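You operate a simulated robot arm through the tools that you are given. There is no shell and no other tool. Be economical: measure what you need, move in short steps, check, and stop when the job is done.

Carry out the task below with a simulated robot arm. There is one attempt and no reset: what you move stays moved.

## Task
Give the white open dumpling its waist in the steel collar.
Fine: seat it, wind the yellow bar knob in till the waist shows without bursting it, wind back to slack, lay it in the basket; drop nothing.
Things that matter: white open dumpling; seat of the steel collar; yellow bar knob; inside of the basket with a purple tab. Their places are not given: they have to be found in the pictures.

Only the result counts: the job must be done as asked and must still hold three seconds after the hand-in. Knocking over, shifting, dropping, spilling or breaking anything else fails it.

## Robot
A 7-joint arm with a two-finger parallel gripper, fixed in place. Base frame: the origin is at the foot of the arm, x ahead of it, y to its left, z up; the work surface is at about z = 862. Units: mm, degrees, N and s.
With the tool pointing down near the work surface it reaches from about 300 to 700 mm from the base axis. Its first joint turns from -66.0 to 66.0 degrees. Payload 1.57 kg.
The TCP is the grasp point between the finger pads, 30 mm short of the fingertips. In the tool frame z runs along the fingers and y along their closing line. The gripper opens to 110 mm. The fingers are 24 mm wide and 12 mm thick; the gripper's body (48 by 112 mm) begins 78 mm behind the TCP.
Orientation is that of the tool frame in the base frame, as [roll, pitch, yaw] about the fixed x, y, z axes, in that order (R = Rz(yaw) Ry(pitch) Rx(roll)). With the fingers straight down and closing along the base's y, the tool's x points along the base's -x, its y along +y and its z along -z.

## Interface
- The arm moves only by the tool drive_tool. Its argument "targets" is a list that holds one entry, the list of rows, each a list of 7 numbers: the shift along the base's x, y, z in mm, then the turn, a rotation vector about the base's x, y, z in degrees, then the opening, from 0 (shut) to 1 (fully open). In form: [[[dx, dy, dz, ax, ay, az, fingers], ...]]. A call has 1 to 8 rows; each row shifts and turns the commanded pose from where the row before left it. Rows are played at 5 a second. More than 50 mm and 8.6 degrees between two rows, or a gripper value outside its range, and nothing of the call is played. Where a pose cannot be reached the arm comes as near as it can. A force on the tool above 50 N (or 10 N above the force at the start of the call, whichever is more), or a blocked arm, ends the call early, and 0.2 s more pass. Each finger travels about 108 mm/s and halts on what it meets, pressing with about 26 N; the grip force reading is that of the motor and also rises with nothing between the fingers. The clock runs only during rows and for 0.2 s after the last one: add rows that do not move to give the fingers time. The reply holds the time, the measured pose of the TCP, the force on the tool along the base axes, the opening and the grip force, in the units named above and with some noise.
- Cameras (640 x 400 px; columns grow to the right, rows downward): "scene" is fixed at [166.4, -391.9, 1402.6]; the picture's right is [0.77, -0.64, 0.00], its down [-0.37, -0.45, -0.81] and it looks along [0.52, 0.63, -0.58] (base axes); focal length 304 px, centre (320, 200). "wrist" rides on the gripper at [-36, 0, -80] in the tool frame; the picture's right is [0.00, -1.00, 0.00], its down [0.97, 0.00, -0.24] and it looks along [0.24, 0.00, 0.97] (tool axes); focal length 218 px, centre (320, 200).
- grab_frame(camera): a new picture of that camera. It takes no simulated time.
- measure_at(camera, pixels): for up to 12 pixels [column, row] of the newest picture of that camera ("zoom" is the newest enlarged one), the place [x, y, z] in the base frame of the surface seen there, good to about 2 mm. It takes no simulated time.
- inspect(camera, box): a new picture of the part [left, top, right, bottom] of that camera's present view, enlarged. It takes no simulated time.
- job_done(): hands the job in; it is judged then, once.

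Keep the steps short. Do not move on a guess: measure, check each grasp and each placing, and mend mistakes. In all there are 80 turns and 38 pictures (those below and enlarged ones count). Leave the gripper open and the arm clear of the work at the hand-in unless told otherwise, and finish with a single line.

The tools are called after "Emit:" as name(argument=value, ...) on one line, values as JSON. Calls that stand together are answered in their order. drive_tool: Moves the arm, as the interface text tells. Its arguments: {"type":"object","properties":{"targets":{"type":"array"}},"required":["targets"]} The other tools are called the same way: grab_frame (camera) takes a picture; measure_at (camera, pixels) gives the place of the surface under pixels of a picture; inspect (camera, box) takes an enlarged picture of a part of a camera's view; job_done () hands the job in.

At the start:

```text
time: 0.0
ee_pos: [404.9, -2.9, 1223.9]
orientation: [179.9, -0.1, 180.0]
force: [-0.9, 0.0, 0.7]
gripper_width: 110.1
grasp_force: 0.0
```

scene: 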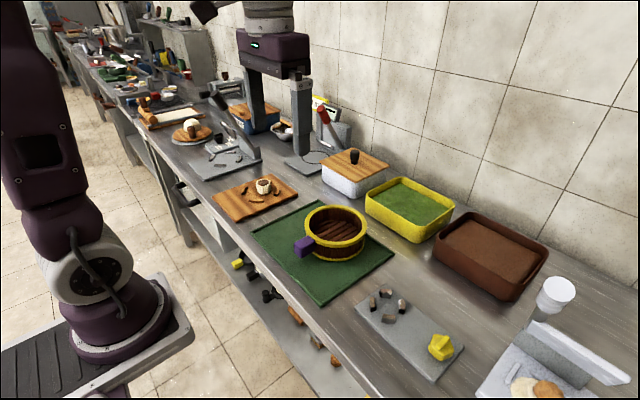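
wrist: 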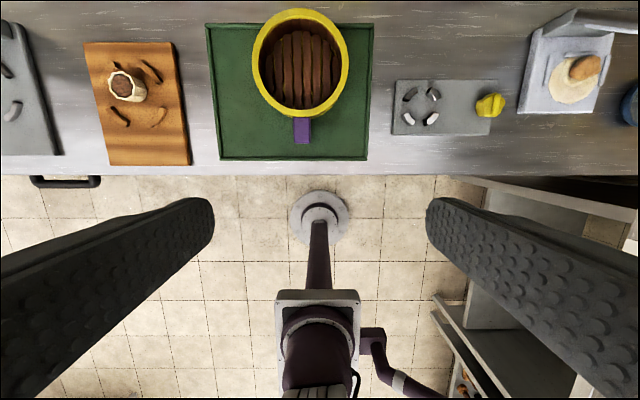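

I see the dumpling on the wooden board near scene (264,186), the collar jaws near (388,303), the yellow knob near (440,347), and the basket near (335,232). I'll enlarge these areas next.

Emit:
inspect(camera="scene", box=[340, 270, 480, 390])

Emit:
inspect(camera="wrist", box=[380, 60, 520, 150])

Emit:
inspect(camera="scene", box=[210, 160, 310, 230])

```text
3.33 times, centred on (410, 330) of scene
```

zoom: 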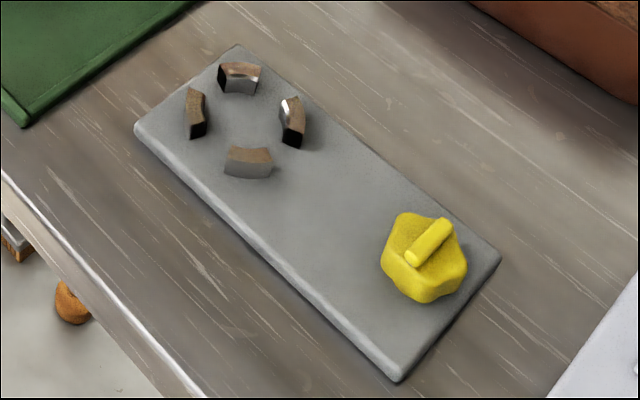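

```text
4.44 times, centred on (450, 105) of wrist
```

zoom: 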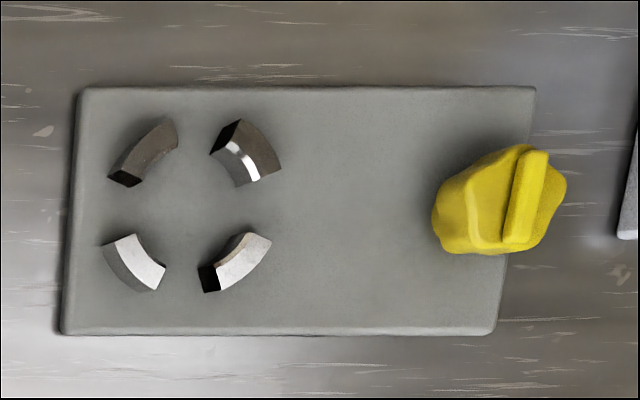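

```text
5.71 times, centred on (260, 195) of scene
```

zoom: 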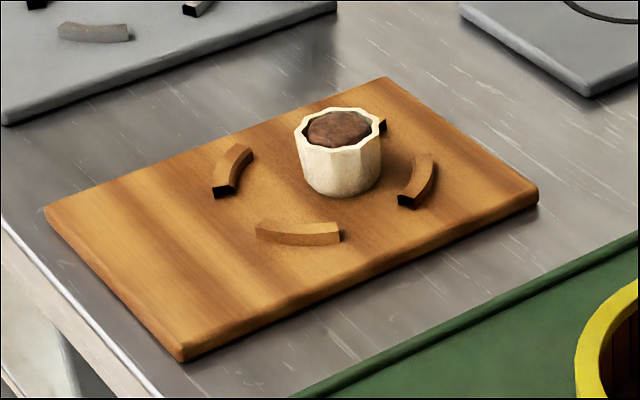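

I'll measure the dumpling rim and board in the zoom, and the collar jaws, plate, knob and basket in the wrist picture.

Emit:
measure_at(camera="zoom", pixels=[[340, 128], [300, 130], [340, 148], [378, 132], [340, 110], [340, 190], [240, 148], [290, 228], [424, 165], [384, 124], [250, 190], [330, 215]])

Emit:
measure_at(camera="wrist", pixels=[[412, 93], [435, 93], [409, 119], [433, 117], [422, 106], [460, 110], [488, 104], [495, 104], [491, 112], [496, 95], [480, 108], [484, 125]])

Emit:
measure_at(camera="wrist", pixels=[[300, 70], [257, 62], [344, 62], [300, 13], [300, 112], [302, 132], [230, 140], [280, 80], [320, 80], [300, 40]])

```text
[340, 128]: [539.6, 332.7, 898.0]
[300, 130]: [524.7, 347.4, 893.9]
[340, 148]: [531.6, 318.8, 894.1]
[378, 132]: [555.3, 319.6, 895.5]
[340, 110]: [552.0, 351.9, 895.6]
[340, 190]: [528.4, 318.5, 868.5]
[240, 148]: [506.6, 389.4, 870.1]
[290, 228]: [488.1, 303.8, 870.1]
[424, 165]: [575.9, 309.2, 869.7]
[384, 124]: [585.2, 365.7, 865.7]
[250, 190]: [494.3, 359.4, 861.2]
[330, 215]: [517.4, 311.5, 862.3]
```

```text
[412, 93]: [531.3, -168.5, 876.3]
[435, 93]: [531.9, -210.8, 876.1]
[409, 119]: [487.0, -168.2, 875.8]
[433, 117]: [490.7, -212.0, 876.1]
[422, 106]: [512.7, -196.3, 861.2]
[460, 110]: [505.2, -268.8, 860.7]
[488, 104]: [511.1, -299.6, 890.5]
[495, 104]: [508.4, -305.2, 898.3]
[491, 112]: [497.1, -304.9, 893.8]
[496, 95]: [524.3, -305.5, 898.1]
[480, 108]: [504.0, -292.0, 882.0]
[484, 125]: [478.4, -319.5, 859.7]
```

```text
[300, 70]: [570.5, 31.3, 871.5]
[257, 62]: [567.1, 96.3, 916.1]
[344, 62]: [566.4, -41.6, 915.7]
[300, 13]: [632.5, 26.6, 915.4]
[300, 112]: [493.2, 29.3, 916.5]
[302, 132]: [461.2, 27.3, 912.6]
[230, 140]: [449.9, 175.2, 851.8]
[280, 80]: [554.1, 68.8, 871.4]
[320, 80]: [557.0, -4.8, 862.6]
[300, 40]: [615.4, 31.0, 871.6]
```

The dumpling is at about (540,334) with its top near 896. The collar beside the yellow knob is centred near (510,-190), and the knob is near (510,-304). A second grey plate sits near scene (225,155), so I'll check it before deciding which collar is meant.

Emit:
inspect(camera="scene", box=[170, 80, 330, 190])

Emit:
inspect(camera="scene", box=[280, 190, 400, 270])

```text
3.64 times, centred on (250, 135) of scene
```

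zoom: 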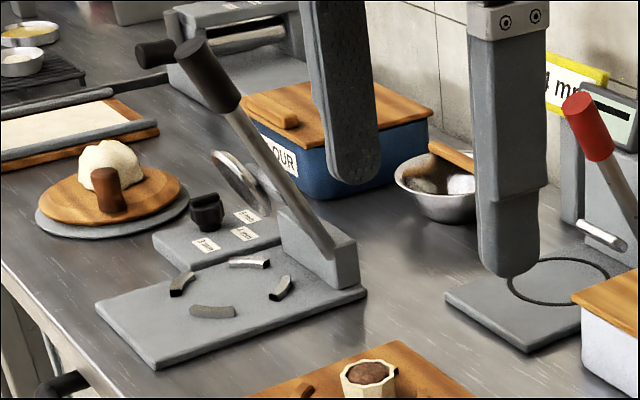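

```text
5.00 times, centred on (340, 230) of scene
```

zoom: 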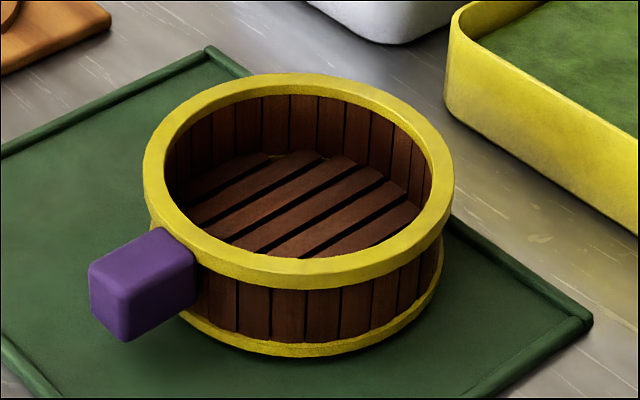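

The other grey plate has a lever and no yellow knob, so the collar at (510,-190) is the right one. Next I'll move above the dumpling, staying high, with the fingers open.

Emit:
drive_tool(targets=[[[16.9, 42, -16, 0, 0, 0, 1], [16.9, 42, -16, 0, 0, 0, 1], [16.9, 42, -16, 0, 0, 0, 1], [16.9, 42, -16, 0, 0, 0, 1], [16.9, 42, -16, 0, 0, 0, 1], [16.9, 42, -16, 0, 0, 0, 1], [16.9, 42, -16, 0, 0, 0, 1], [16.9, 42, -16, 0, 0, 0, 1]]])

```text
time: 1.8
ee_pos: [537.7, 330.4, 1096.8]
orientation: [-180.0, -0.1, 179.9]
force: [1.2, 1.1, -0.6]
gripper_width: 109.9
grasp_force: 0.0
```

The arm is above the dumpling at a height of 1097. I'll take a wrist picture to centre exactly.

Emit:
grab_frame(camera="wrist")

```text
30 pictures are left
```

wrist: 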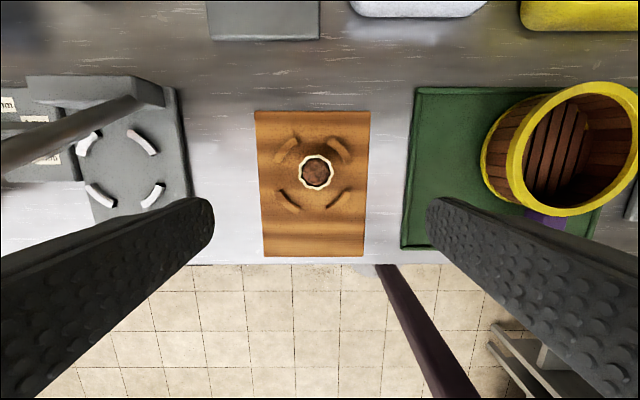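

The dumpling is at (316,172) in this picture. I'll measure its rim and its surroundings.

Emit:
measure_at(camera="wrist", pixels=[[316, 172], [300, 172], [332, 172], [316, 156], [316, 187], [304, 161], [327, 183], [280, 130], [290, 200], [342, 200], [340, 148], [285, 150]])

Emit:
inspect(camera="wrist", box=[276, 145, 356, 200])

```text
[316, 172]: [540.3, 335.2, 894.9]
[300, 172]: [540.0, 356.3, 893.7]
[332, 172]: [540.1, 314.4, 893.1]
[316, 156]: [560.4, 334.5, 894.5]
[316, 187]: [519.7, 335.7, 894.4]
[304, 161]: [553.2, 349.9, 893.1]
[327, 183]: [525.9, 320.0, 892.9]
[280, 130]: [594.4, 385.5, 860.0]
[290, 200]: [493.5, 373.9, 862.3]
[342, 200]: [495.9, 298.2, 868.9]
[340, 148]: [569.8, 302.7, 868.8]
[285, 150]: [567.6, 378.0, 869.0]
```

```text
7.27 times, centred on (316, 172) of wrist
```

zoom: 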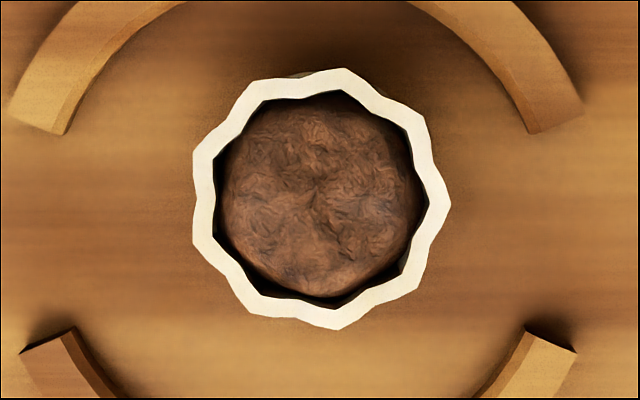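

The dumpling centre is (540,335), its diameter is about 42, and its top is at 894. The jaws are 15 high (876), so I'll grip only its upper half, with the TCP at about 909 so the fingertips sit at 879. I'll descend now.

Emit:
drive_tool(targets=[[[2.3, 4.8, -45, 0, 0, 0, 1], [0, 0, -45, 0, 0, 0, 0.8], [0, 0, -45, 0, 0, 0, 0.65], [0, 0, -30, 0, 0, 0, 0.6], [0, 0, -15, 0, 0, 0, 0.6], [0, 0, -7.5, 0, 0, 0, 0.6], [0, 0, 0, 0, 0, 0, 0.6]]])

```text
time: 3.4
ee_pos: [540.9, 336.5, 910.6]
orientation: [-179.9, 0.0, -180.0]
force: [0.8, 1.1, -0.3]
gripper_width: 66.0
grasp_force: 0.0
```

The arm is at (540.9,336.5,910.6) and the opening is 66. I'll close in small steps and watch the grip force.

Emit:
drive_tool(targets=[[[0, -1, -1, 0, 0, 0, 0.5], [0, 0, 0, 0, 0, 0, 0.42], [0, 0, 0, 0, 0, 0, 0.38], [0, 0, 0, 0, 0, 0, 0.37], [0, 0, 0, 0, 0, 0, 0.37]]])

```text
time: 4.6
ee_pos: [542.1, 335.6, 908.8]
orientation: [-179.9, 0.0, 179.9]
force: [-0.6, -0.3, -0.4]
gripper_width: 43.3
grasp_force: 26.7
```

The fingers stopped on the dumpling at 43.3. I'll lift it a little and check the hold.

Emit:
drive_tool(targets=[[[0, 0, 10, 0, 0, 0, 0.37], [0, 0, 20, 0, 0, 0, 0.37], [0, 0, 30, 0, 0, 0, 0.37], [0, 0, 0, 0, 0, 0, 0.37]]])

Emit:
inspect(camera="scene", box=[210, 110, 310, 220])

```text
time: 5.6
ee_pos: [540.5, 336.9, 969.5]
orientation: [180.0, 0.1, 180.0]
force: [0.4, 0.0, 0.2]
gripper_width: 40.7
grasp_force: 0.1
```

```text
3.64 times, centred on (260, 165) of scene
```

zoom: 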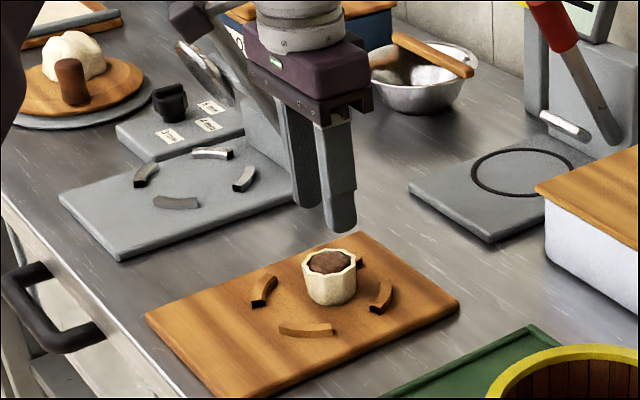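

The dumpling slipped out: the opening is now 40.7 and the dumpling stands on the board among the wooden segments. I'll check its condition up close.

Emit:
inspect(camera="scene", box=[240, 165, 290, 205])

Emit:
grab_frame(camera="wrist")

```text
10.00 times, centred on (265, 185) of scene
```

zoom: 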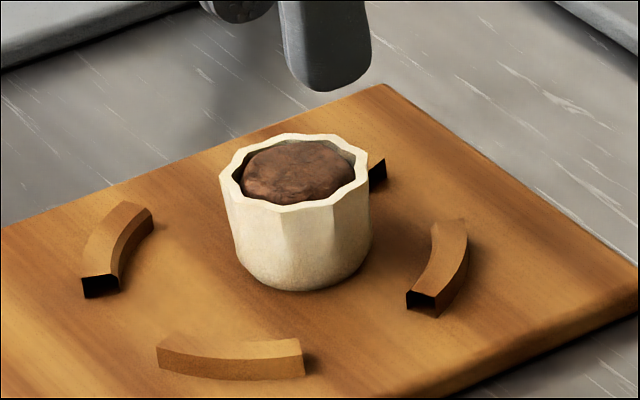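

```text
26 pictures are left
```

wrist: 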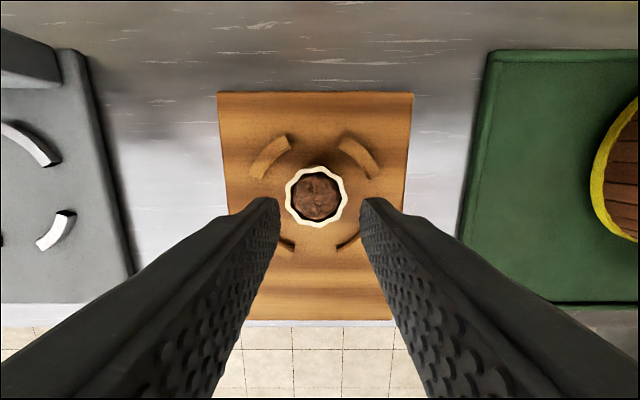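

The dumpling is undamaged and still upright at the same spot. I'll regrip 2 mm lower (TCP about 907) with a firmer closing command, and test the hold with a lift of only 3 mm.

Emit:
drive_tool(targets=[[[0, -1.5, 0, 0, 0, 0, 0.6], [0, 0, -30, 0, 0, 0, 0.6], [0, 0, -25, 0, 0, 0, 0.6], [0, 0, -7.5, 0, 0, 0, 0.6], [0, 0, 0, 0, 0, 0, 0.45], [0, 0, 0, 0, 0, 0, 0.3], [0, 0, 0, 0, 0, 0, 0.3], [0, 0, 0, 0, 0, 0, 0.3]]])

Emit:
drive_tool(targets=[[[0, 0, 1.5, 0, 0, 0, 0.3], [0, 0, 1.5, 0, 0, 0, 0.3], [0, 0, 0, 0, 0, 0, 0.3]]])

```text
time: 7.4
ee_pos: [539.7, 333.9, 906.5]
orientation: [180.0, 0.1, 180.0]
force: [0.6, 0.1, -0.4]
gripper_width: 43.6
grasp_force: 26.3
```

```text
time: 8.2
ee_pos: [540.5, 335.3, 908.6]
orientation: [179.9, -0.1, 180.0]
force: [0.2, 0.2, 0.0]
gripper_width: 43.4
grasp_force: 25.9
```

The width is still 43.4. I'll lift 5 mm more and check by measuring the height of the dumpling's rim.

Emit:
drive_tool(targets=[[[0, 0, 2.5, 0, 0, 0, 0.3], [0, 0, 2.5, 0, 0, 0, 0.3], [0, 0, 0, 0, 0, 0, 0.3]]])

Emit:
inspect(camera="scene", box=[240, 165, 290, 205])

```text
time: 9.0
ee_pos: [540.9, 333.7, 914.2]
orientation: [-180.0, 0.0, 179.9]
force: [0.0, 0.0, -0.2]
gripper_width: 43.4
grasp_force: 25.4
```

```text
10.00 times, centred on (265, 185) of scene
```

zoom: 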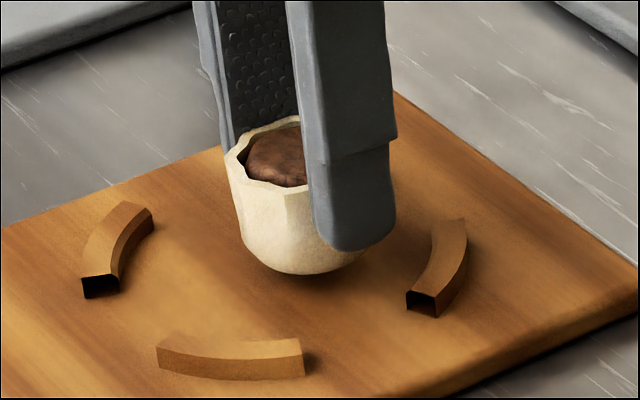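

It is held and hangs clear of the board by about 8 mm. I'll raise it gently to carry height, then check again.

Emit:
drive_tool(targets=[[[0, 0, 5, 0, 0, 0, 0.25], [0, 0, 10, 0, 0, 0, 0.25], [0, 0, 15, 0, 0, 0, 0.25], [0, 0, 20, 0, 0, 0, 0.25], [0, 0, 20, 0, 0, 0, 0.25], [0, 0, 15, 0, 0, 0, 0.25], [0, 0, 10, 0, 0, 0, 0.25], [0, 0, 0, 0, 0, 0, 0.25]]])

Emit:
inspect(camera="scene", box=[230, 100, 310, 200])

```text
time: 10.8
ee_pos: [541.8, 333.6, 1009.1]
orientation: [-179.9, 0.0, -180.0]
force: [0.3, 0.0, 0.2]
gripper_width: 43.0
grasp_force: 25.5
```

```text
4.00 times, centred on (270, 150) of scene
```

zoom: 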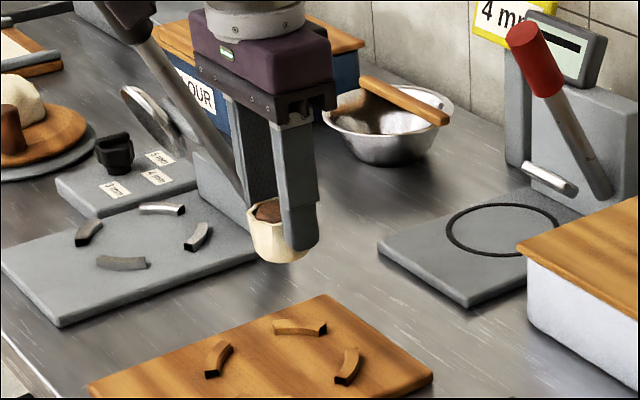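

It is held firmly with the width at 43.0. I'll carry it towards the collar at constant height.

Emit:
drive_tool(targets=[[[-1, -20, 0, 0, 0, 0, 0.25], [-2, -35, 0, 0, 0, 0, 0.25], [-2, -40, 0, 0, 0, 0, 0.25], [-3, -45, 0, 0, 0, 0, 0.25], [-3, -45, 0, 0, 0, 0, 0.25], [-3, -45, 0, 0, 0, 0, 0.25], [-3, -45, 0, 0, 0, 0, 0.25], [-2, -40, 0, 0, 0, 0, 0.25]]])

Emit:
drive_tool(targets=[[[-2, -40, 0, 0, 0, 0, 0.25], [-3, -45, 0, 0, 0, 0, 0.25], [-3, -45, 0, 0, 0, 0, 0.25], [-3, -40, 0, 0, 0, 0, 0.25], [-1, -25, 0, 0, 0, 0, 0.25], [0, -13, 0, 0, 0, 0, 0.25], [0, 0, 0, 0, 0, 0, 0.25]]])

Emit:
inspect(camera="scene", box=[330, 200, 490, 370])

Emit:
grab_frame(camera="wrist")

```text
time: 12.6
ee_pos: [523.5, 19.1, 1009.5]
orientation: [-180.0, 0.0, 180.0]
force: [0.0, 0.0, -0.2]
gripper_width: 43.3
grasp_force: 25.9
```

```text
time: 14.2
ee_pos: [512.7, -189.1, 1009.6]
orientation: [-180.0, 0.0, 180.0]
force: [0.1, 0.3, -0.3]
gripper_width: 43.2
grasp_force: 25.9
```

```text
2.35 times, centred on (410, 285) of scene
```

zoom: 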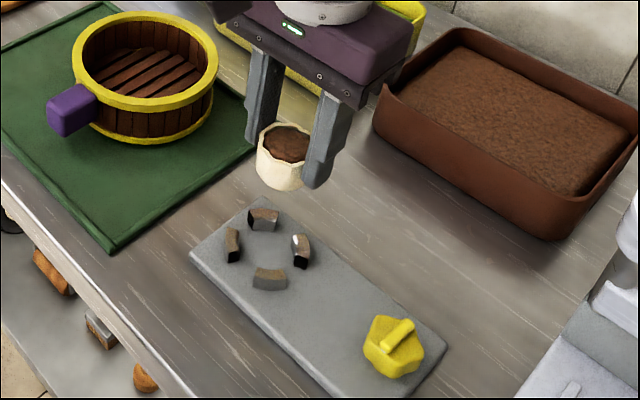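

```text
22 pictures are left
```

wrist: 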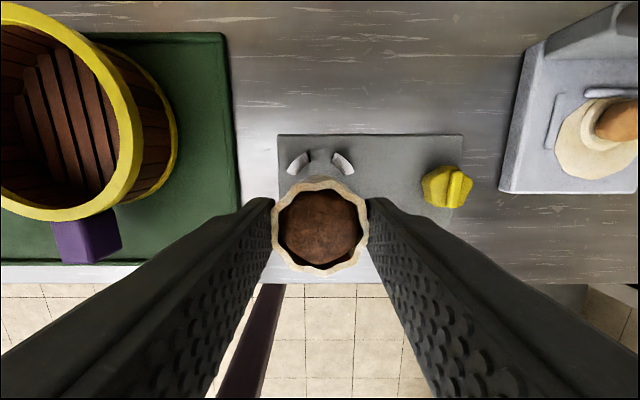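

I'll measure the jaw tops and the held dumpling in the zoom: jaws near (263,213), (302,242), (232,240) and (270,271), dumpling rim and lower side near (285,140) and (280,185).

Emit:
measure_at(camera="zoom", pixels=[[264, 213], [303, 241], [233, 236], [270, 271], [268, 240], [285, 145], [262, 140], [285, 165], [275, 186], [290, 187], [250, 213], [278, 214]])

Emit:
measure_at(camera="wrist", pixels=[[320, 186], [320, 270], [276, 225], [362, 225], [290, 195], [298, 164], [343, 164], [320, 228]])

Emit:
inspect(camera="scene", box=[370, 245, 430, 325])

```text
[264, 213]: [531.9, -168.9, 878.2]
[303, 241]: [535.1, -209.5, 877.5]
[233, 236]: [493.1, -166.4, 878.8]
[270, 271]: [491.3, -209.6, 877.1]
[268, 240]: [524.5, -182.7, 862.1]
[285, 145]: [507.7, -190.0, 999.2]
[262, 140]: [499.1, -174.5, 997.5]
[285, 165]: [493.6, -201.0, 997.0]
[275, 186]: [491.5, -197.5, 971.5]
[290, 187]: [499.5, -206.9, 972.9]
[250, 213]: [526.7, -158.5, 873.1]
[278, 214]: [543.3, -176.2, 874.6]
```

```text
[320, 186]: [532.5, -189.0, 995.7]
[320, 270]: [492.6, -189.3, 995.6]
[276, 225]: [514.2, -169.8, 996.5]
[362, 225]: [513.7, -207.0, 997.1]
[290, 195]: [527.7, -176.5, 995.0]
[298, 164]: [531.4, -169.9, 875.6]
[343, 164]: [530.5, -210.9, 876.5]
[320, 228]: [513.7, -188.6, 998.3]
```

```text
5.00 times, centred on (400, 285) of scene
```

zoom: 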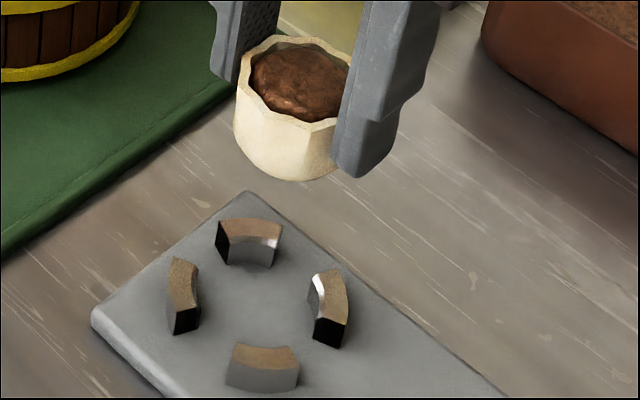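

The seat centre is about (511.5,-189.5), the jaw tops are at 877 and the floor is at 862. The dumpling's rim is 13.5 below the TCP, so its bottom is at TCP-47. I'll descend to about 916 first and check.

Emit:
drive_tool(targets=[[[-0.7, -0.4, -15, 0, 0, 0, 0.25], [0, 0, -25, 0, 0, 0, 0.25], [0, 0, -25, 0, 0, 0, 0.25], [0, 0, -15, 0, 0, 0, 0.25], [0, 0, -8, 0, 0, 0, 0.25], [0, 0, -5, 0, 0, 0, 0.25], [0, 0, 0, 0, 0, 0, 0.25]]])

Emit:
inspect(camera="scene", box=[370, 265, 420, 325])

```text
time: 15.8
ee_pos: [508.9, -188.0, 915.2]
orientation: [-180.0, 0.0, -180.0]
force: [-0.1, 0.4, -0.4]
gripper_width: 43.5
grasp_force: 26.1
```

```text
6.67 times, centred on (395, 295) of scene
```

zoom: 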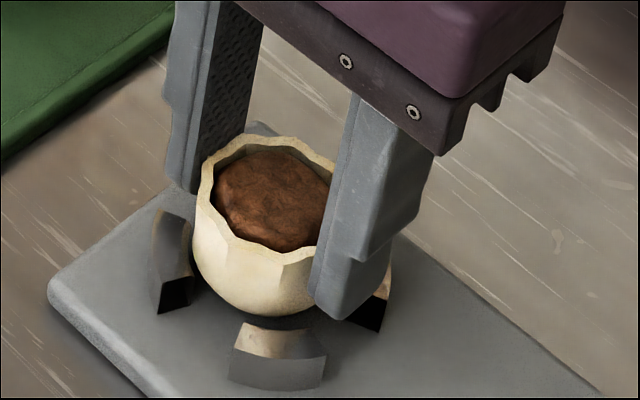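

The dumpling hangs centred inside the jaws. I'll lower it the last 6 mm in small steps, watching the force.

Emit:
drive_tool(targets=[[[0, 0, -1.5, 0, 0, 0, 0.25], [0, 0, -1.5, 0, 0, 0, 0.25], [0, 0, -1, 0, 0, 0, 0.25], [0, 0, -1, 0, 0, 0, 0.25], [0, 0, -0.5, 0, 0, 0, 0.25], [0, 0, 0, 0, 0, 0, 0.25]]])

Emit:
inspect(camera="scene", box=[370, 265, 420, 325])

Emit:
measure_at(camera="zoom", pixels=[[205, 165], [255, 262], [300, 150], [275, 335], [175, 235], [275, 340], [265, 200]])

```text
time: 17.2
ee_pos: [509.9, -189.0, 910.0]
orientation: [-180.0, 0.0, -179.9]
force: [0.3, 0.3, 0.5]
gripper_width: 43.3
grasp_force: 26.3
```

```text
6.67 times, centred on (395, 295) of scene
```

zoom: 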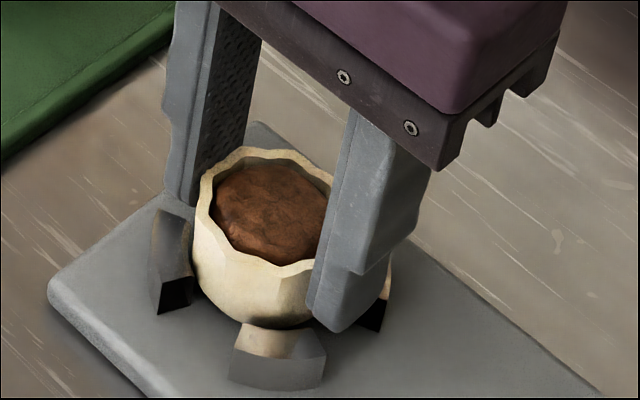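

```text
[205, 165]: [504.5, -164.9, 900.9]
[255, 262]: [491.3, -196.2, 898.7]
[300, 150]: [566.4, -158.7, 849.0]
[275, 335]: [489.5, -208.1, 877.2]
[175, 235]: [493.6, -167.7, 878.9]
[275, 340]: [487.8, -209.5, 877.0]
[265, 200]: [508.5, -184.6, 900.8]
```

The rim is still at about 898, and seated it should read about 895. I'll go down in half-millimetre steps until the force rises.

Emit:
drive_tool(targets=[[[0, 0, -0.7, 0, 0, 0, 0.25], [0, 0, -0.7, 0, 0, 0, 0.25], [0, 0, -0.6, 0, 0, 0, 0.25], [0, 0, 0, 0, 0, 0, 0.25]]])

```text
time: 18.2
ee_pos: [510.2, -189.0, 907.8]
orientation: [180.0, 0.0, -180.0]
force: [-3.7, 6.7, 15.2]
gripper_width: 43.3
grasp_force: 25.6
```

There is 15 N upward, so something touches: the floor or a jaw top. I'll back off 0.7 mm and then open slowly.

Emit:
drive_tool(targets=[[[0, 0, 0.7, 0, 0, 0, 0.25], [0, 0, 0, 0, 0, 0, 0.25]]])

Emit:
inspect(camera="scene", box=[370, 265, 420, 325])

```text
time: 18.8
ee_pos: [509.7, -189.4, 907.9]
orientation: [-180.0, -0.1, 179.9]
force: [0.1, 0.9, 1.7]
gripper_width: 42.8
grasp_force: 25.7
```

```text
6.67 times, centred on (395, 295) of scene
```

zoom: 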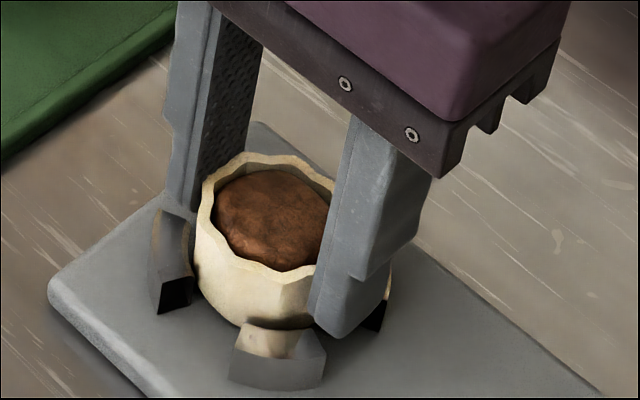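

The force is gone and the dumpling is at or within a millimetre of the floor. I'll open slowly and then rise straight up.

Emit:
drive_tool(targets=[[[0, 0, 0, 0, 0, 0, 0.4], [0, 0, 0, 0, 0, 0, 0.45], [0, 0, 0, 0, 0, 0, 0.52], [0, 0, 0, 0, 0, 0, 0.52]]])

Emit:
drive_tool(targets=[[[0, 0, 10, 0, 0, 0, 0.52], [0, 0, 20, 0, 0, 0, 0.52], [0, 0, 35, 0, 0, 0, 0.52], [0, 0, 40, 0, 0, 0, 0.52], [0, 0, 0, 0, 0, 0, 0.52]]])

Emit:
grab_frame(camera="wrist")

Emit:
inspect(camera="scene", box=[365, 265, 465, 365])

```text
time: 19.8
ee_pos: [509.7, -189.0, 909.2]
orientation: [180.0, -0.1, 180.0]
force: [-0.1, 0.6, -0.1]
gripper_width: 57.1
grasp_force: 0.1
```

```text
time: 21.0
ee_pos: [509.7, -188.5, 1012.7]
orientation: [-179.9, 0.0, -180.0]
force: [0.6, 0.2, 0.3]
gripper_width: 57.2
grasp_force: 0.1
```

```text
17 pictures are left
```

wrist: 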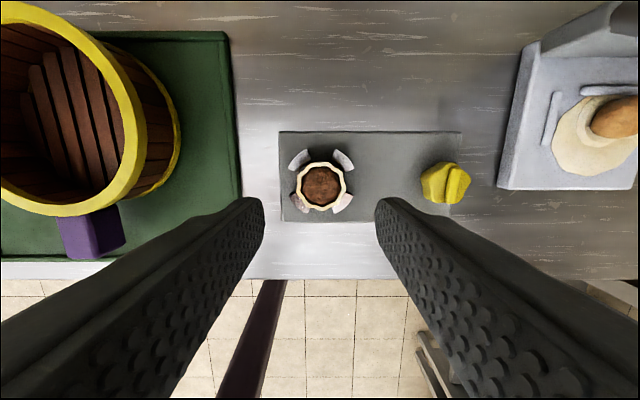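

```text
4.00 times, centred on (415, 315) of scene
```

zoom: 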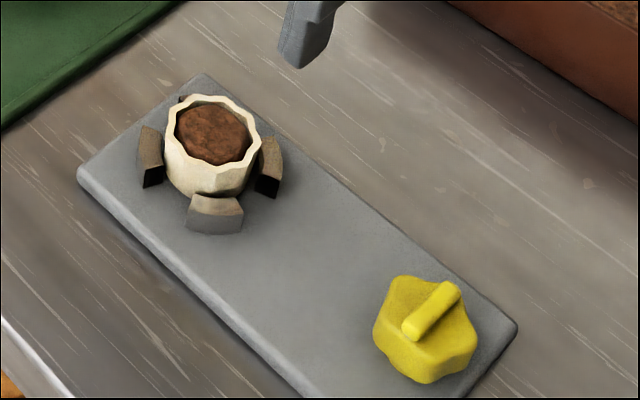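

The dumpling is seated among the jaws. I'll measure its rim height and the knob's bar ends and body.

Emit:
measure_at(camera="zoom", pixels=[[212, 98], [212, 164], [170, 125], [256, 130], [451, 288], [412, 327], [432, 307], [400, 300], [450, 340], [400, 345], [440, 375], [385, 320]])

Emit:
measure_at(camera="wrist", pixels=[[460, 172], [452, 199], [456, 186], [430, 185], [440, 165], [438, 200], [321, 163], [321, 209], [298, 186], [345, 186]])

```text
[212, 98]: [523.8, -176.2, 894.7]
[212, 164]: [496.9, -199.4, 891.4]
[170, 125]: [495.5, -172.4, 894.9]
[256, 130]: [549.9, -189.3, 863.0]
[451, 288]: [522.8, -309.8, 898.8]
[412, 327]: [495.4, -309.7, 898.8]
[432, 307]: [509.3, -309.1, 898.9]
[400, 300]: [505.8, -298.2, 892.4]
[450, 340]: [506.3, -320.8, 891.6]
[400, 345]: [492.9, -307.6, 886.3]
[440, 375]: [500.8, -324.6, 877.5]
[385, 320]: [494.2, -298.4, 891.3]
```

```text
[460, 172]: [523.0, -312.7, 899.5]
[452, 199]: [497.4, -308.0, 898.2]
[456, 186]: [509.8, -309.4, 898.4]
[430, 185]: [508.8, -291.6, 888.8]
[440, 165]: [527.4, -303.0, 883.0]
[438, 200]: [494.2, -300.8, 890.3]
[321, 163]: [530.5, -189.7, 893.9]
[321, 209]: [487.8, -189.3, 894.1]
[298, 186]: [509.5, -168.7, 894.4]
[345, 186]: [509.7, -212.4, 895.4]
```

The dumpling sits at (509.5,-190.5) with its rim at 894.5, so it is seated. The knob's bar is centred at (509,-310) and runs along x, with its top at 899 and the knob body's top at about 891. The fingers close along y, which suits it. I'll move over the bar and descend partway.

Emit:
drive_tool(targets=[[[0, -40, 0, 0, 0, 0, 0.5], [0, -45, 0, 0, 0, 0, 0.4], [0, -36.5, 0, 0, 0, 0, 0.35], [0, 0, -35, 0, 0, 0, 0.35], [0, 0, -30, 0, 0, 0, 0.35], [0, 0, -15, 0, 0, 0, 0.35], [0, 0, 0, 0, 0, 0, 0.35]]])

Emit:
inspect(camera="scene", box=[395, 275, 475, 375])

```text
time: 22.6
ee_pos: [508.0, -310.5, 933.4]
orientation: [180.0, 0.1, -179.9]
force: [0.0, -0.4, 0.6]
gripper_width: 38.6
grasp_force: 0.0
```

```text
4.00 times, centred on (435, 325) of scene
```

zoom: 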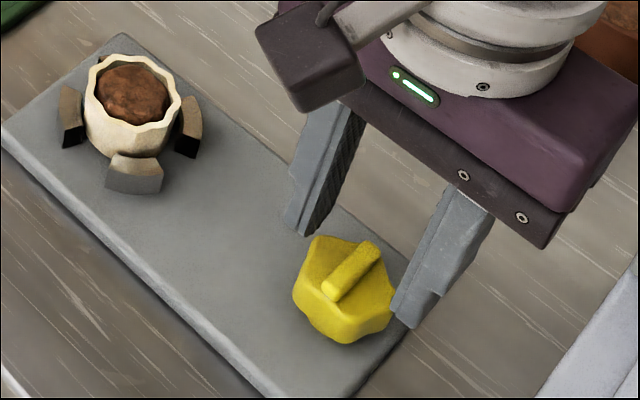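

The fingers straddle the bar. I'll go down 10 mm and close on it.

Emit:
drive_tool(targets=[[[0, 0, -6, 0, 0, 0, 0.35], [0, 0, -4, 0, 0, 0, 0.35], [0, 0, 0, 0, 0, 0, 0.2], [0, 0, 0, 0, 0, 0, 0.1], [0, 0, 0, 0, 0, 0, 0.02], [0, 0, 0, 0, 0, 0, 0.0], [0, 0, 0, 0, 0, 0, 0.0]]])

```text
time: 24.2
ee_pos: [509.5, -309.8, 923.2]
orientation: [-180.0, 0.0, 180.0]
force: [0.6, 0.0, 0.3]
gripper_width: 0.0
grasp_force: 21.1
```

The fingers closed fully to 0, so they missed the bar. I'll look.

Emit:
inspect(camera="scene", box=[415, 300, 465, 360])

```text
6.67 times, centred on (440, 330) of scene
```

zoom: 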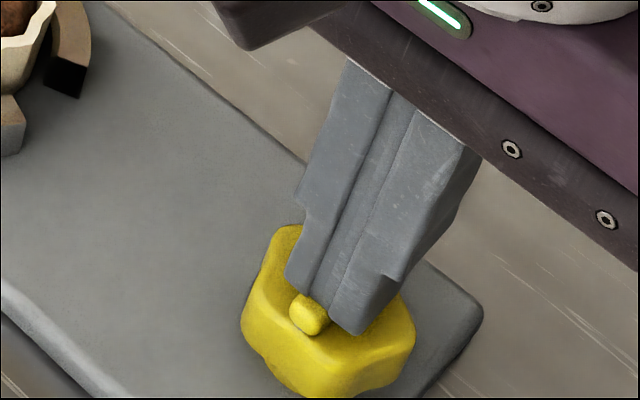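

The fingers pass through the bar, so only the lobed knob body is solid. I'll rise, open wide, and grip the body (about 40 across, z 862 to 891).

Emit:
drive_tool(targets=[[[0, 0, 10, 0, 0, 0, 0.02], [0, 0, 10, 0, 0, 0, 0.2], [0, 0, 0, 0, 0, 0, 0.5], [0, 0, 0, 0, 0, 0, 0.6], [0, 0, -20, 0, 0, 0, 0.6], [0, 0, -12, 0, 0, 0, 0.6], [0, 0, -8, 0, 0, 0, 0.6], [0, 0, 0, 0, 0, 0, 0.6]]])

Emit:
drive_tool(targets=[[[0, 0, 0, 0, 0, 0, 0.45], [0, 0, 0, 0, 0, 0, 0.35], [0, 0, 0, 0, 0, 0, 0.25], [0, 0, 0, 0, 0, 0, 0.2], [0, 0, 0, 0, 0, 0, 0.2]]])

Emit:
inspect(camera="scene", box=[375, 265, 475, 375])

```text
time: 26.0
ee_pos: [508.2, -310.6, 902.6]
orientation: [-180.0, 0.0, 179.9]
force: [0.2, -0.3, -1.0]
gripper_width: 66.0
grasp_force: 0.0
```

```text
time: 27.2
ee_pos: [508.7, -309.2, 904.1]
orientation: [180.0, -0.1, 179.9]
force: [-1.5, 13.5, 0.3]
gripper_width: 39.6
grasp_force: 44.7
```

```text
3.64 times, centred on (425, 320) of scene
```

zoom: 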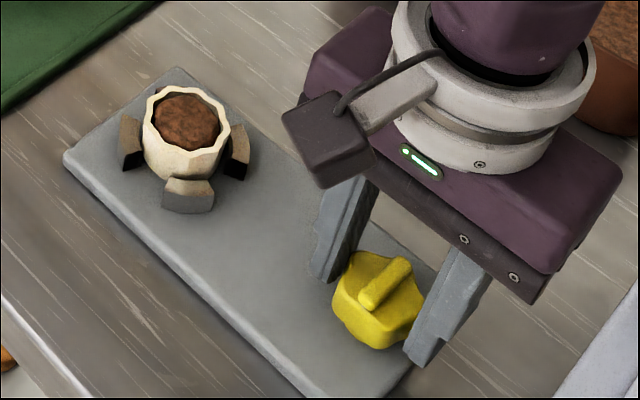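

Gripped at 39.6 with a 13.5 N side force along +y, so the knob axis is slightly to +y. I'll ease over by about 1 mm.

Emit:
drive_tool(targets=[[[0, 0.8, 0, 0, 0, 0, 0.2], [0, 0, 0, 0, 0, 0, 0.2]]])

```text
time: 27.8
ee_pos: [509.3, -309.1, 903.4]
orientation: [-180.0, 0.0, 180.0]
force: [-1.4, 5.2, 1.2]
gripper_width: 39.4
grasp_force: 44.8
```

The side force fell to 5 N. I'll shift another 0.5 mm and turn clockwise (seen from above) by 20° as a test.

Emit:
drive_tool(targets=[[[0, 0.5, 0, 0, 0, 0, 0.2], [0, 0, 0, 0, 0, -5, 0.2], [0, 0, 0, 0, 0, -5, 0.2], [0, 0, 0, 0, 0, -5, 0.2], [0, 0, 0, 0, 0, -5, 0.2], [0, 0, 0, 0, 0, 0, 0.2]]])

Emit:
inspect(camera="scene", box=[375, 265, 475, 375])

```text
time: 29.2
ee_pos: [509.5, -309.5, 901.7]
orientation: [-179.9, 0.0, 159.8]
force: [-11.8, -2.3, 8.0]
gripper_width: 39.3
grasp_force: 44.6
```

```text
3.64 times, centred on (425, 320) of scene
```

zoom: 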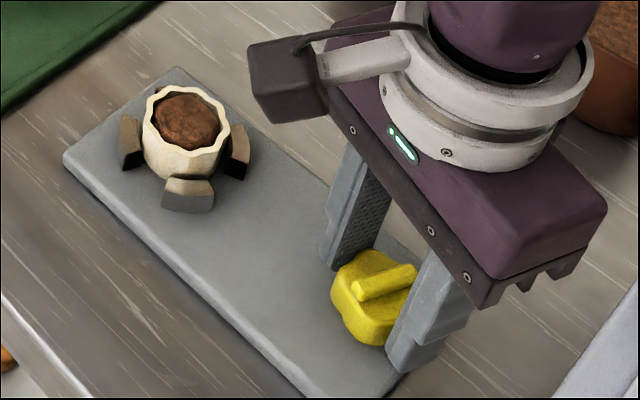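

The knob followed the turn. The jaws barely changed, so I'll measure their tops for a baseline.

Emit:
measure_at(camera="zoom", pixels=[[188, 184], [130, 128], [243, 140], [200, 186], [175, 186], [213, 186], [163, 185], [186, 150]])

Emit:
drive_tool(targets=[[[-0.8, 0, 0, 0, 0, 0, 0.2], [0, 0, 0, 0, 0, -6, 0.2], [0, 0, 0, 0, 0, -6, 0.2], [0, 0, 0, 0, 0, -6, 0.2], [0, 0, 0, 0, 0, -6, 0.2], [0, 0, 0, 0, 0, -6, 0.2], [0, 0, 0, 0, 0, 0, 0.2]]])

Emit:
inspect(camera="scene", box=[375, 265, 475, 375])

```text
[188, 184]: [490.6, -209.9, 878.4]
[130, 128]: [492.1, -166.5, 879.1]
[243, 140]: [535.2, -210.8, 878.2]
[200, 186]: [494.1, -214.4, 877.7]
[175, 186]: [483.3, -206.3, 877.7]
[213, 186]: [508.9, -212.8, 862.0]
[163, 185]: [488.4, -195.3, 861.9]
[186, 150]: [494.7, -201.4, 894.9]
```

```text
time: 30.8
ee_pos: [510.0, -309.8, 903.7]
orientation: [-180.0, -0.1, 130.0]
force: [-6.7, -1.0, -4.8]
gripper_width: 39.5
grasp_force: 44.7
```

```text
3.64 times, centred on (425, 320) of scene
```

zoom: 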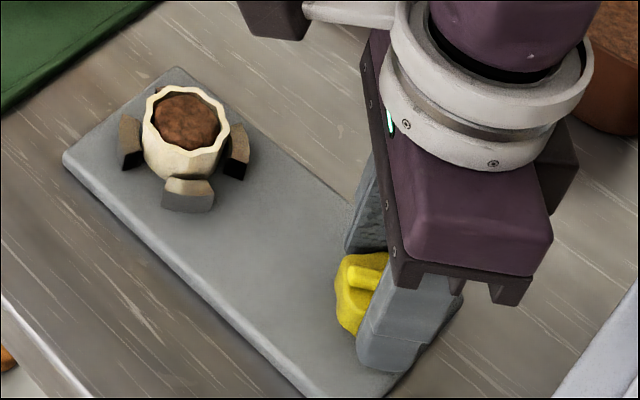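

After 50° clockwise I see no clear jaw motion. I'll turn another 48° clockwise and compare closely.

Emit:
drive_tool(targets=[[[-0.4, 0, 0, 0, 0, -6, 0.2], [0, 0, 0, 0, 0, -7, 0.2], [0, 0, 0, 0, 0, -7, 0.2], [0, 0, 0, 0, 0, -7, 0.2], [0, 0, 0, 0, 0, -7, 0.2], [0, 0, 0, 0, 0, -7, 0.2], [0, 0, 0, 0, 0, -7, 0.2], [0, 0, 0, 0, 0, 0, 0.2]]])

Emit:
inspect(camera="scene", box=[375, 265, 475, 375])

Emit:
measure_at(camera="zoom", pixels=[[188, 184], [130, 128], [243, 140], [188, 190], [188, 180], [150, 170], [225, 170]])

```text
time: 32.6
ee_pos: [509.6, -308.3, 904.6]
orientation: [179.9, 0.0, 81.9]
force: [17.3, -12.9, -33.5]
gripper_width: 39.5
grasp_force: 44.8
```

```text
3.64 times, centred on (425, 320) of scene
```

zoom: 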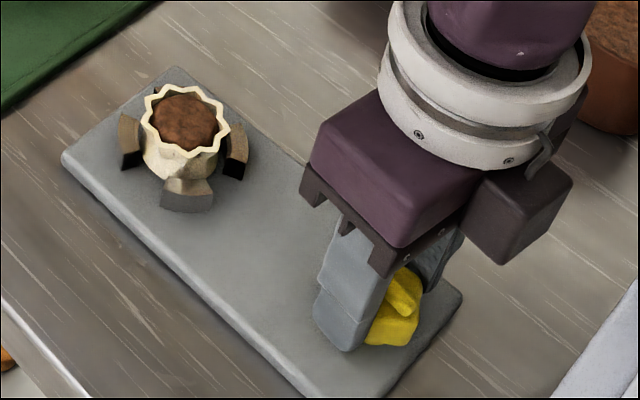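

```text
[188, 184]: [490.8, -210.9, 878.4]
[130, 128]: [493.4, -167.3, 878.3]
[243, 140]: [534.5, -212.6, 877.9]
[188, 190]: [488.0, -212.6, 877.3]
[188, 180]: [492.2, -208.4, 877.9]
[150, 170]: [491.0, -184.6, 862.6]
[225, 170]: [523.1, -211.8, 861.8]
```

Now the dumpling is changing: the rim is more flared and a waist appears. Clockwise is "in". I'll take a close look at it before turning further.

Emit:
inspect(camera="scene", box=[385, 280, 420, 325])

```text
8.89 times, centred on (402, 302) of scene
```

zoom: 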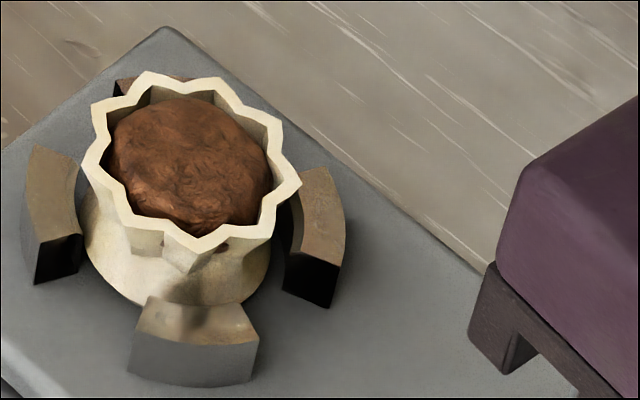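

A waist clearly shows: the neck is pinched under a flared rim, with no split. I'll measure the depth of the neck against the rim and the jaws before deciding.

Emit:
measure_at(camera="zoom", pixels=[[160, 232], [182, 250], [182, 262], [182, 275], [182, 290], [95, 190], [90, 215], [120, 250], [250, 260], [195, 303], [150, 300], [240, 300]])

```text
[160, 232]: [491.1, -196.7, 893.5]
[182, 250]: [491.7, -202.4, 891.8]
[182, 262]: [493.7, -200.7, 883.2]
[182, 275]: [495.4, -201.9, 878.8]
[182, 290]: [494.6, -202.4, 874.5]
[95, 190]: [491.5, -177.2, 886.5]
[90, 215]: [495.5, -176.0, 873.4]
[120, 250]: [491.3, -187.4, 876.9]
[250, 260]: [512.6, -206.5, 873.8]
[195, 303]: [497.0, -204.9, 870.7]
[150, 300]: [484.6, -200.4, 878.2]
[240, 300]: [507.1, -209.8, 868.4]
```

The neck radius is about 16.5–18 against 21 at the rim, a moderate waist. I'll add just 6° more and compare.

Emit:
drive_tool(targets=[[[0.5, -0.5, -0.5, 0, 0, -3, 0.2], [0, 0, 0, 0, 0, -3, 0.2], [0, 0, 0, 0, 0, 0, 0.2]]])

Emit:
inspect(camera="scene", box=[385, 280, 420, 325])

Emit:
measure_at(camera="zoom", pixels=[[182, 250], [182, 262], [182, 275], [182, 290], [95, 190], [90, 215], [120, 250], [250, 260], [195, 303], [240, 285]])

```text
time: 33.4
ee_pos: [509.1, -308.9, 903.8]
orientation: [-180.0, -0.2, 75.9]
force: [11.3, -2.6, -20.3]
gripper_width: 39.5
grasp_force: 44.8
```

```text
8.89 times, centred on (402, 302) of scene
```

zoom: 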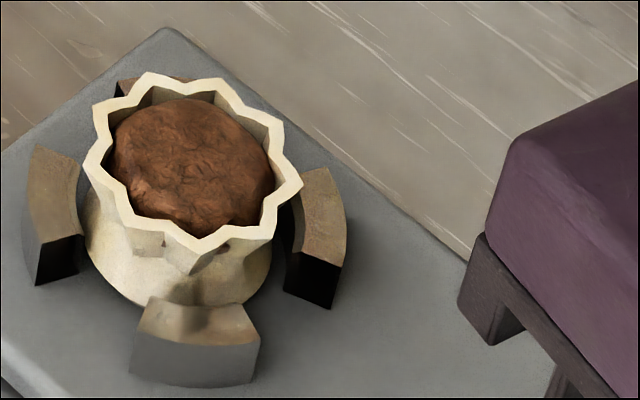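

```text
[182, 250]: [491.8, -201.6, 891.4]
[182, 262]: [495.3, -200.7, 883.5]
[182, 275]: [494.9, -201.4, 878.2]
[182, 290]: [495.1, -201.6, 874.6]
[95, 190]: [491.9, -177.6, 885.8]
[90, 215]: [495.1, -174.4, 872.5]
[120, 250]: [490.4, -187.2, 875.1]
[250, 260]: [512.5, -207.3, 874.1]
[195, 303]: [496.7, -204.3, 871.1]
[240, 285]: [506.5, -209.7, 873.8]
```

The shape changed little and the filling is now rising slightly, with no split. The waist shows, so I'll stop here and wind back counter-clockwise the same 104°.

Emit:
drive_tool(targets=[[[0, 0, 0, 0, 0, 7, 0.2], [0, 0, 0, 0, 0, 7, 0.2], [0, 0, 0, 0, 0, 7, 0.2], [0, 0, 0, 0, 0, 7, 0.2], [0, 0, 0, 0, 0, 7, 0.2], [0, 0, 0, 0, 0, 7, 0.2], [0, 0, 0, 0, 0, 7, 0.2], [0, 0, 0, 0, 0, 0, 0.2]]])

Emit:
drive_tool(targets=[[[0, 0, 0, 0, 0, 8, 0.2], [0, 0, 0, 0, 0, 8, 0.2], [0, 0, 0, 0, 0, 8, 0.2], [0, 0, 0, 0, 0, 8, 0.2], [0, 0, 0, 0, 0, 8, 0.2], [0, 0, 0, 0, 0, 8, 0.2], [0, 0, 0, 0, 0, 7, 0.2], [0, 0, 0, 0, 0, 0, 0.2]]])

Emit:
inspect(camera="scene", box=[375, 265, 475, 375])

```text
time: 35.2
ee_pos: [509.9, -308.4, 902.7]
orientation: [180.0, 0.1, 125.1]
force: [9.6, 4.8, 8.4]
gripper_width: 39.3
grasp_force: 45.0
```

```text
time: 37.0
ee_pos: [510.4, -309.6, 903.0]
orientation: [-179.9, 0.0, -179.9]
force: [1.6, -0.4, 32.7]
gripper_width: 39.6
grasp_force: 44.7
```

```text
3.64 times, centred on (425, 320) of scene
```

zoom: 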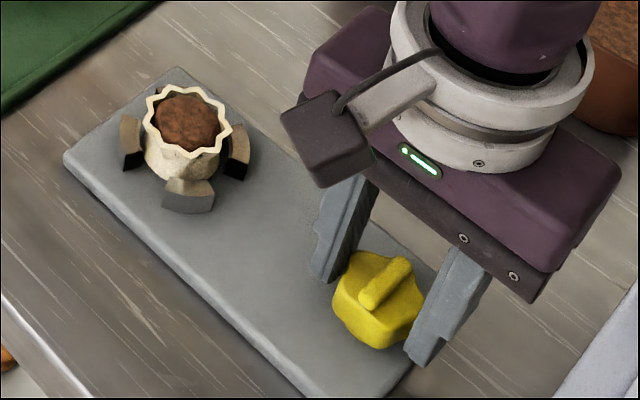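

The knob is back at its starting angle and the jaws are in their original places, while the waist holds. I'll measure the dumpling now, then release the knob and rise.

Emit:
measure_at(camera="zoom", pixels=[[190, 88], [147, 118], [182, 155], [218, 150], [230, 125], [152, 92], [186, 118], [188, 186], [131, 130], [241, 140]])

Emit:
drive_tool(targets=[[[0, 0, 0, 0, 0, 0, 0.42], [0, 0, 0, 0, 0, 0, 0.55], [0, 0, 0, 0, 0, 0, 0.6], [0, 0, 15, 0, 0, 0, 0.6], [0, 0, 35, 0, 0, 0, 0.6], [0, 0, 40, 0, 0, 0, 0.6], [0, 0, 20, 0, 0, 0, 0.6], [0, 0, 0, 0, 0, 0, 0.6]]])

Emit:
drive_tool(targets=[[[0, 40, 0, 0, 0, 0, 0.6], [0, 45, 0, 0, 0, 0, 0.6], [0, 34, 0, 0, 0, 0, 0.6], [0, 0, 0, 0, 0, 0, 0.6]]])

Emit:
grab_frame(camera="wrist")

```text
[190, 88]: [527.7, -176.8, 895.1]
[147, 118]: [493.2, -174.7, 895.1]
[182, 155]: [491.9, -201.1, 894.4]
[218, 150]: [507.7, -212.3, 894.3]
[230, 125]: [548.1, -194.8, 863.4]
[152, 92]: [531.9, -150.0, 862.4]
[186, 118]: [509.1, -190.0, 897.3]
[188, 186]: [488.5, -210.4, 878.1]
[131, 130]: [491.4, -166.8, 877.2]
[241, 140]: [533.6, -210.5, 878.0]
```

```text
time: 38.8
ee_pos: [508.5, -308.3, 1013.8]
orientation: [-180.0, 0.0, 180.0]
force: [0.1, 0.0, 0.4]
gripper_width: 66.1
grasp_force: 0.1
```

```text
time: 39.8
ee_pos: [509.5, -190.2, 1013.5]
orientation: [-180.0, 0.1, -180.0]
force: [0.2, -0.6, 0.3]
gripper_width: 65.8
grasp_force: 0.1
```

```text
6 pictures are left
```

wrist: 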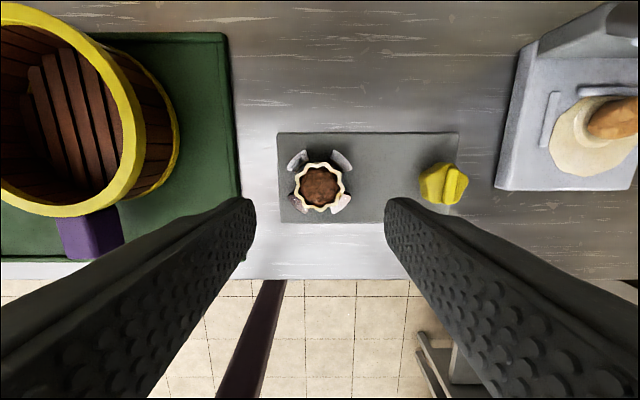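

The rim is centred near (319,187), and the dumpling is intact at about (509.5,-190). I'll descend to a TCP of about 908.5, with the fingertips just above the jaws.

Emit:
drive_tool(targets=[[[0, 0, -40, 0, 0, 0, 0.6], [0, 0, -35, 0, 0, 0, 0.6], [0, 0, -20, 0, 0, 0, 0.6], [0, 0, -7, 0, 0, 0, 0.6], [0, 0, -2.5, 0, 0, 0, 0.6], [0, 0, 0, 0, 0, 0, 0.55]]])

Emit:
drive_tool(targets=[[[0, 0, 0, 0, 0, 0, 0.46], [0, 0, 0, 0, 0, 0, 0.38], [0, 0, 0, 0, 0, 0, 0.25], [0, 0, 0, 0, 0, 0, 0.25], [0, 0, 0, 0, 0, 0, 0.25]]])

Emit:
drive_tool(targets=[[[0, 0, 1.5, 0, 0, 0, 0.25], [0, 0, 1.5, 0, 0, 0, 0.25], [0, 0, 2, 0, 0, 0, 0.25], [0, 0, 0, 0, 0, 0, 0.25]]])

Emit:
inspect(camera="scene", box=[370, 265, 420, 325])

```text
time: 41.2
ee_pos: [508.1, -190.5, 908.4]
orientation: [179.9, 0.0, 180.0]
force: [0.5, -0.3, 0.3]
gripper_width: 60.3
grasp_force: 0.1
```

```text
time: 42.4
ee_pos: [508.4, -191.1, 908.3]
orientation: [180.0, 0.1, 180.0]
force: [0.6, 0.6, -0.3]
gripper_width: 43.0
grasp_force: 26.4
```

```text
time: 43.4
ee_pos: [511.3, -190.5, 912.6]
orientation: [180.0, 0.0, -179.9]
force: [-0.5, 0.0, -0.7]
gripper_width: 43.0
grasp_force: 25.7
```

```text
6.67 times, centred on (395, 295) of scene
```

zoom: 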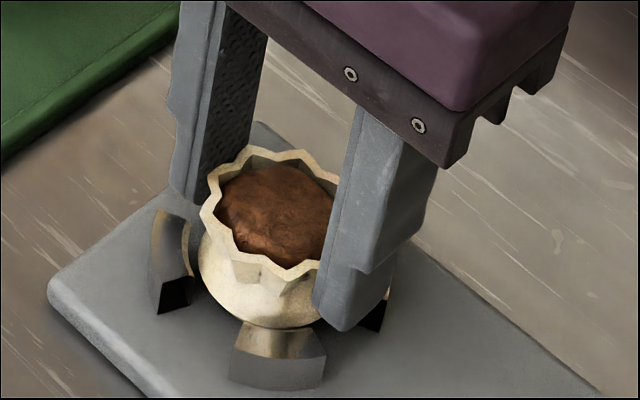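

It is lifted clear with a neat waist and a 43.0 grip. I'll raise it to carry height and move over the basket centre, about (564,28).

Emit:
drive_tool(targets=[[[0, 0, 6, 0, 0, 0, 0.25], [0, 0, 12, 0, 0, 0, 0.25], [0, 0, 20, 0, 0, 0, 0.25], [0, 0, 25, 0, 0, 0, 0.25], [0, 0, 20, 0, 0, 0, 0.25], [0, 0, 12, 0, 0, 0, 0.25], [0, 0, 5, 0, 0, 0, 0.25], [0, 0, 0, 0, 0, 0, 0.25]]])

Emit:
drive_tool(targets=[[[5, 18, 0, 0, 0, 0, 0.25], [8, 32, 0, 0, 0, 0, 0.25], [9, 38, 0, 0, 0, 0, 0.25], [9, 38, 0, 0, 0, 0, 0.25], [9, 38, 0, 0, 0, 0, 0.25], [8, 32, 0, 0, 0, 0, 0.25], [6, 22, 0, 0, 0, 0, 0.25], [0, 0, 0, 0, 0, 0, 0.25]]])

Emit:
inspect(camera="scene", box=[270, 130, 410, 270])

```text
time: 45.2
ee_pos: [510.3, -190.5, 1013.4]
orientation: [-179.9, 0.1, -180.0]
force: [0.5, -0.4, -0.4]
gripper_width: 42.9
grasp_force: 26.7
```

```text
time: 47.0
ee_pos: [560.5, 26.2, 1014.2]
orientation: [-180.0, 0.0, -179.9]
force: [0.1, 0.2, 0.7]
gripper_width: 43.3
grasp_force: 25.8
```

```text
2.86 times, centred on (340, 200) of scene
```

zoom: 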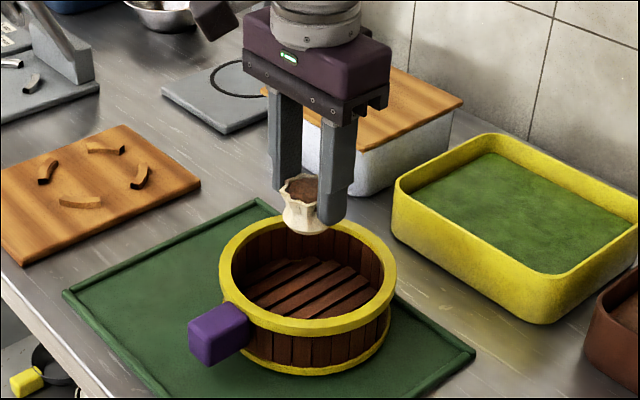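

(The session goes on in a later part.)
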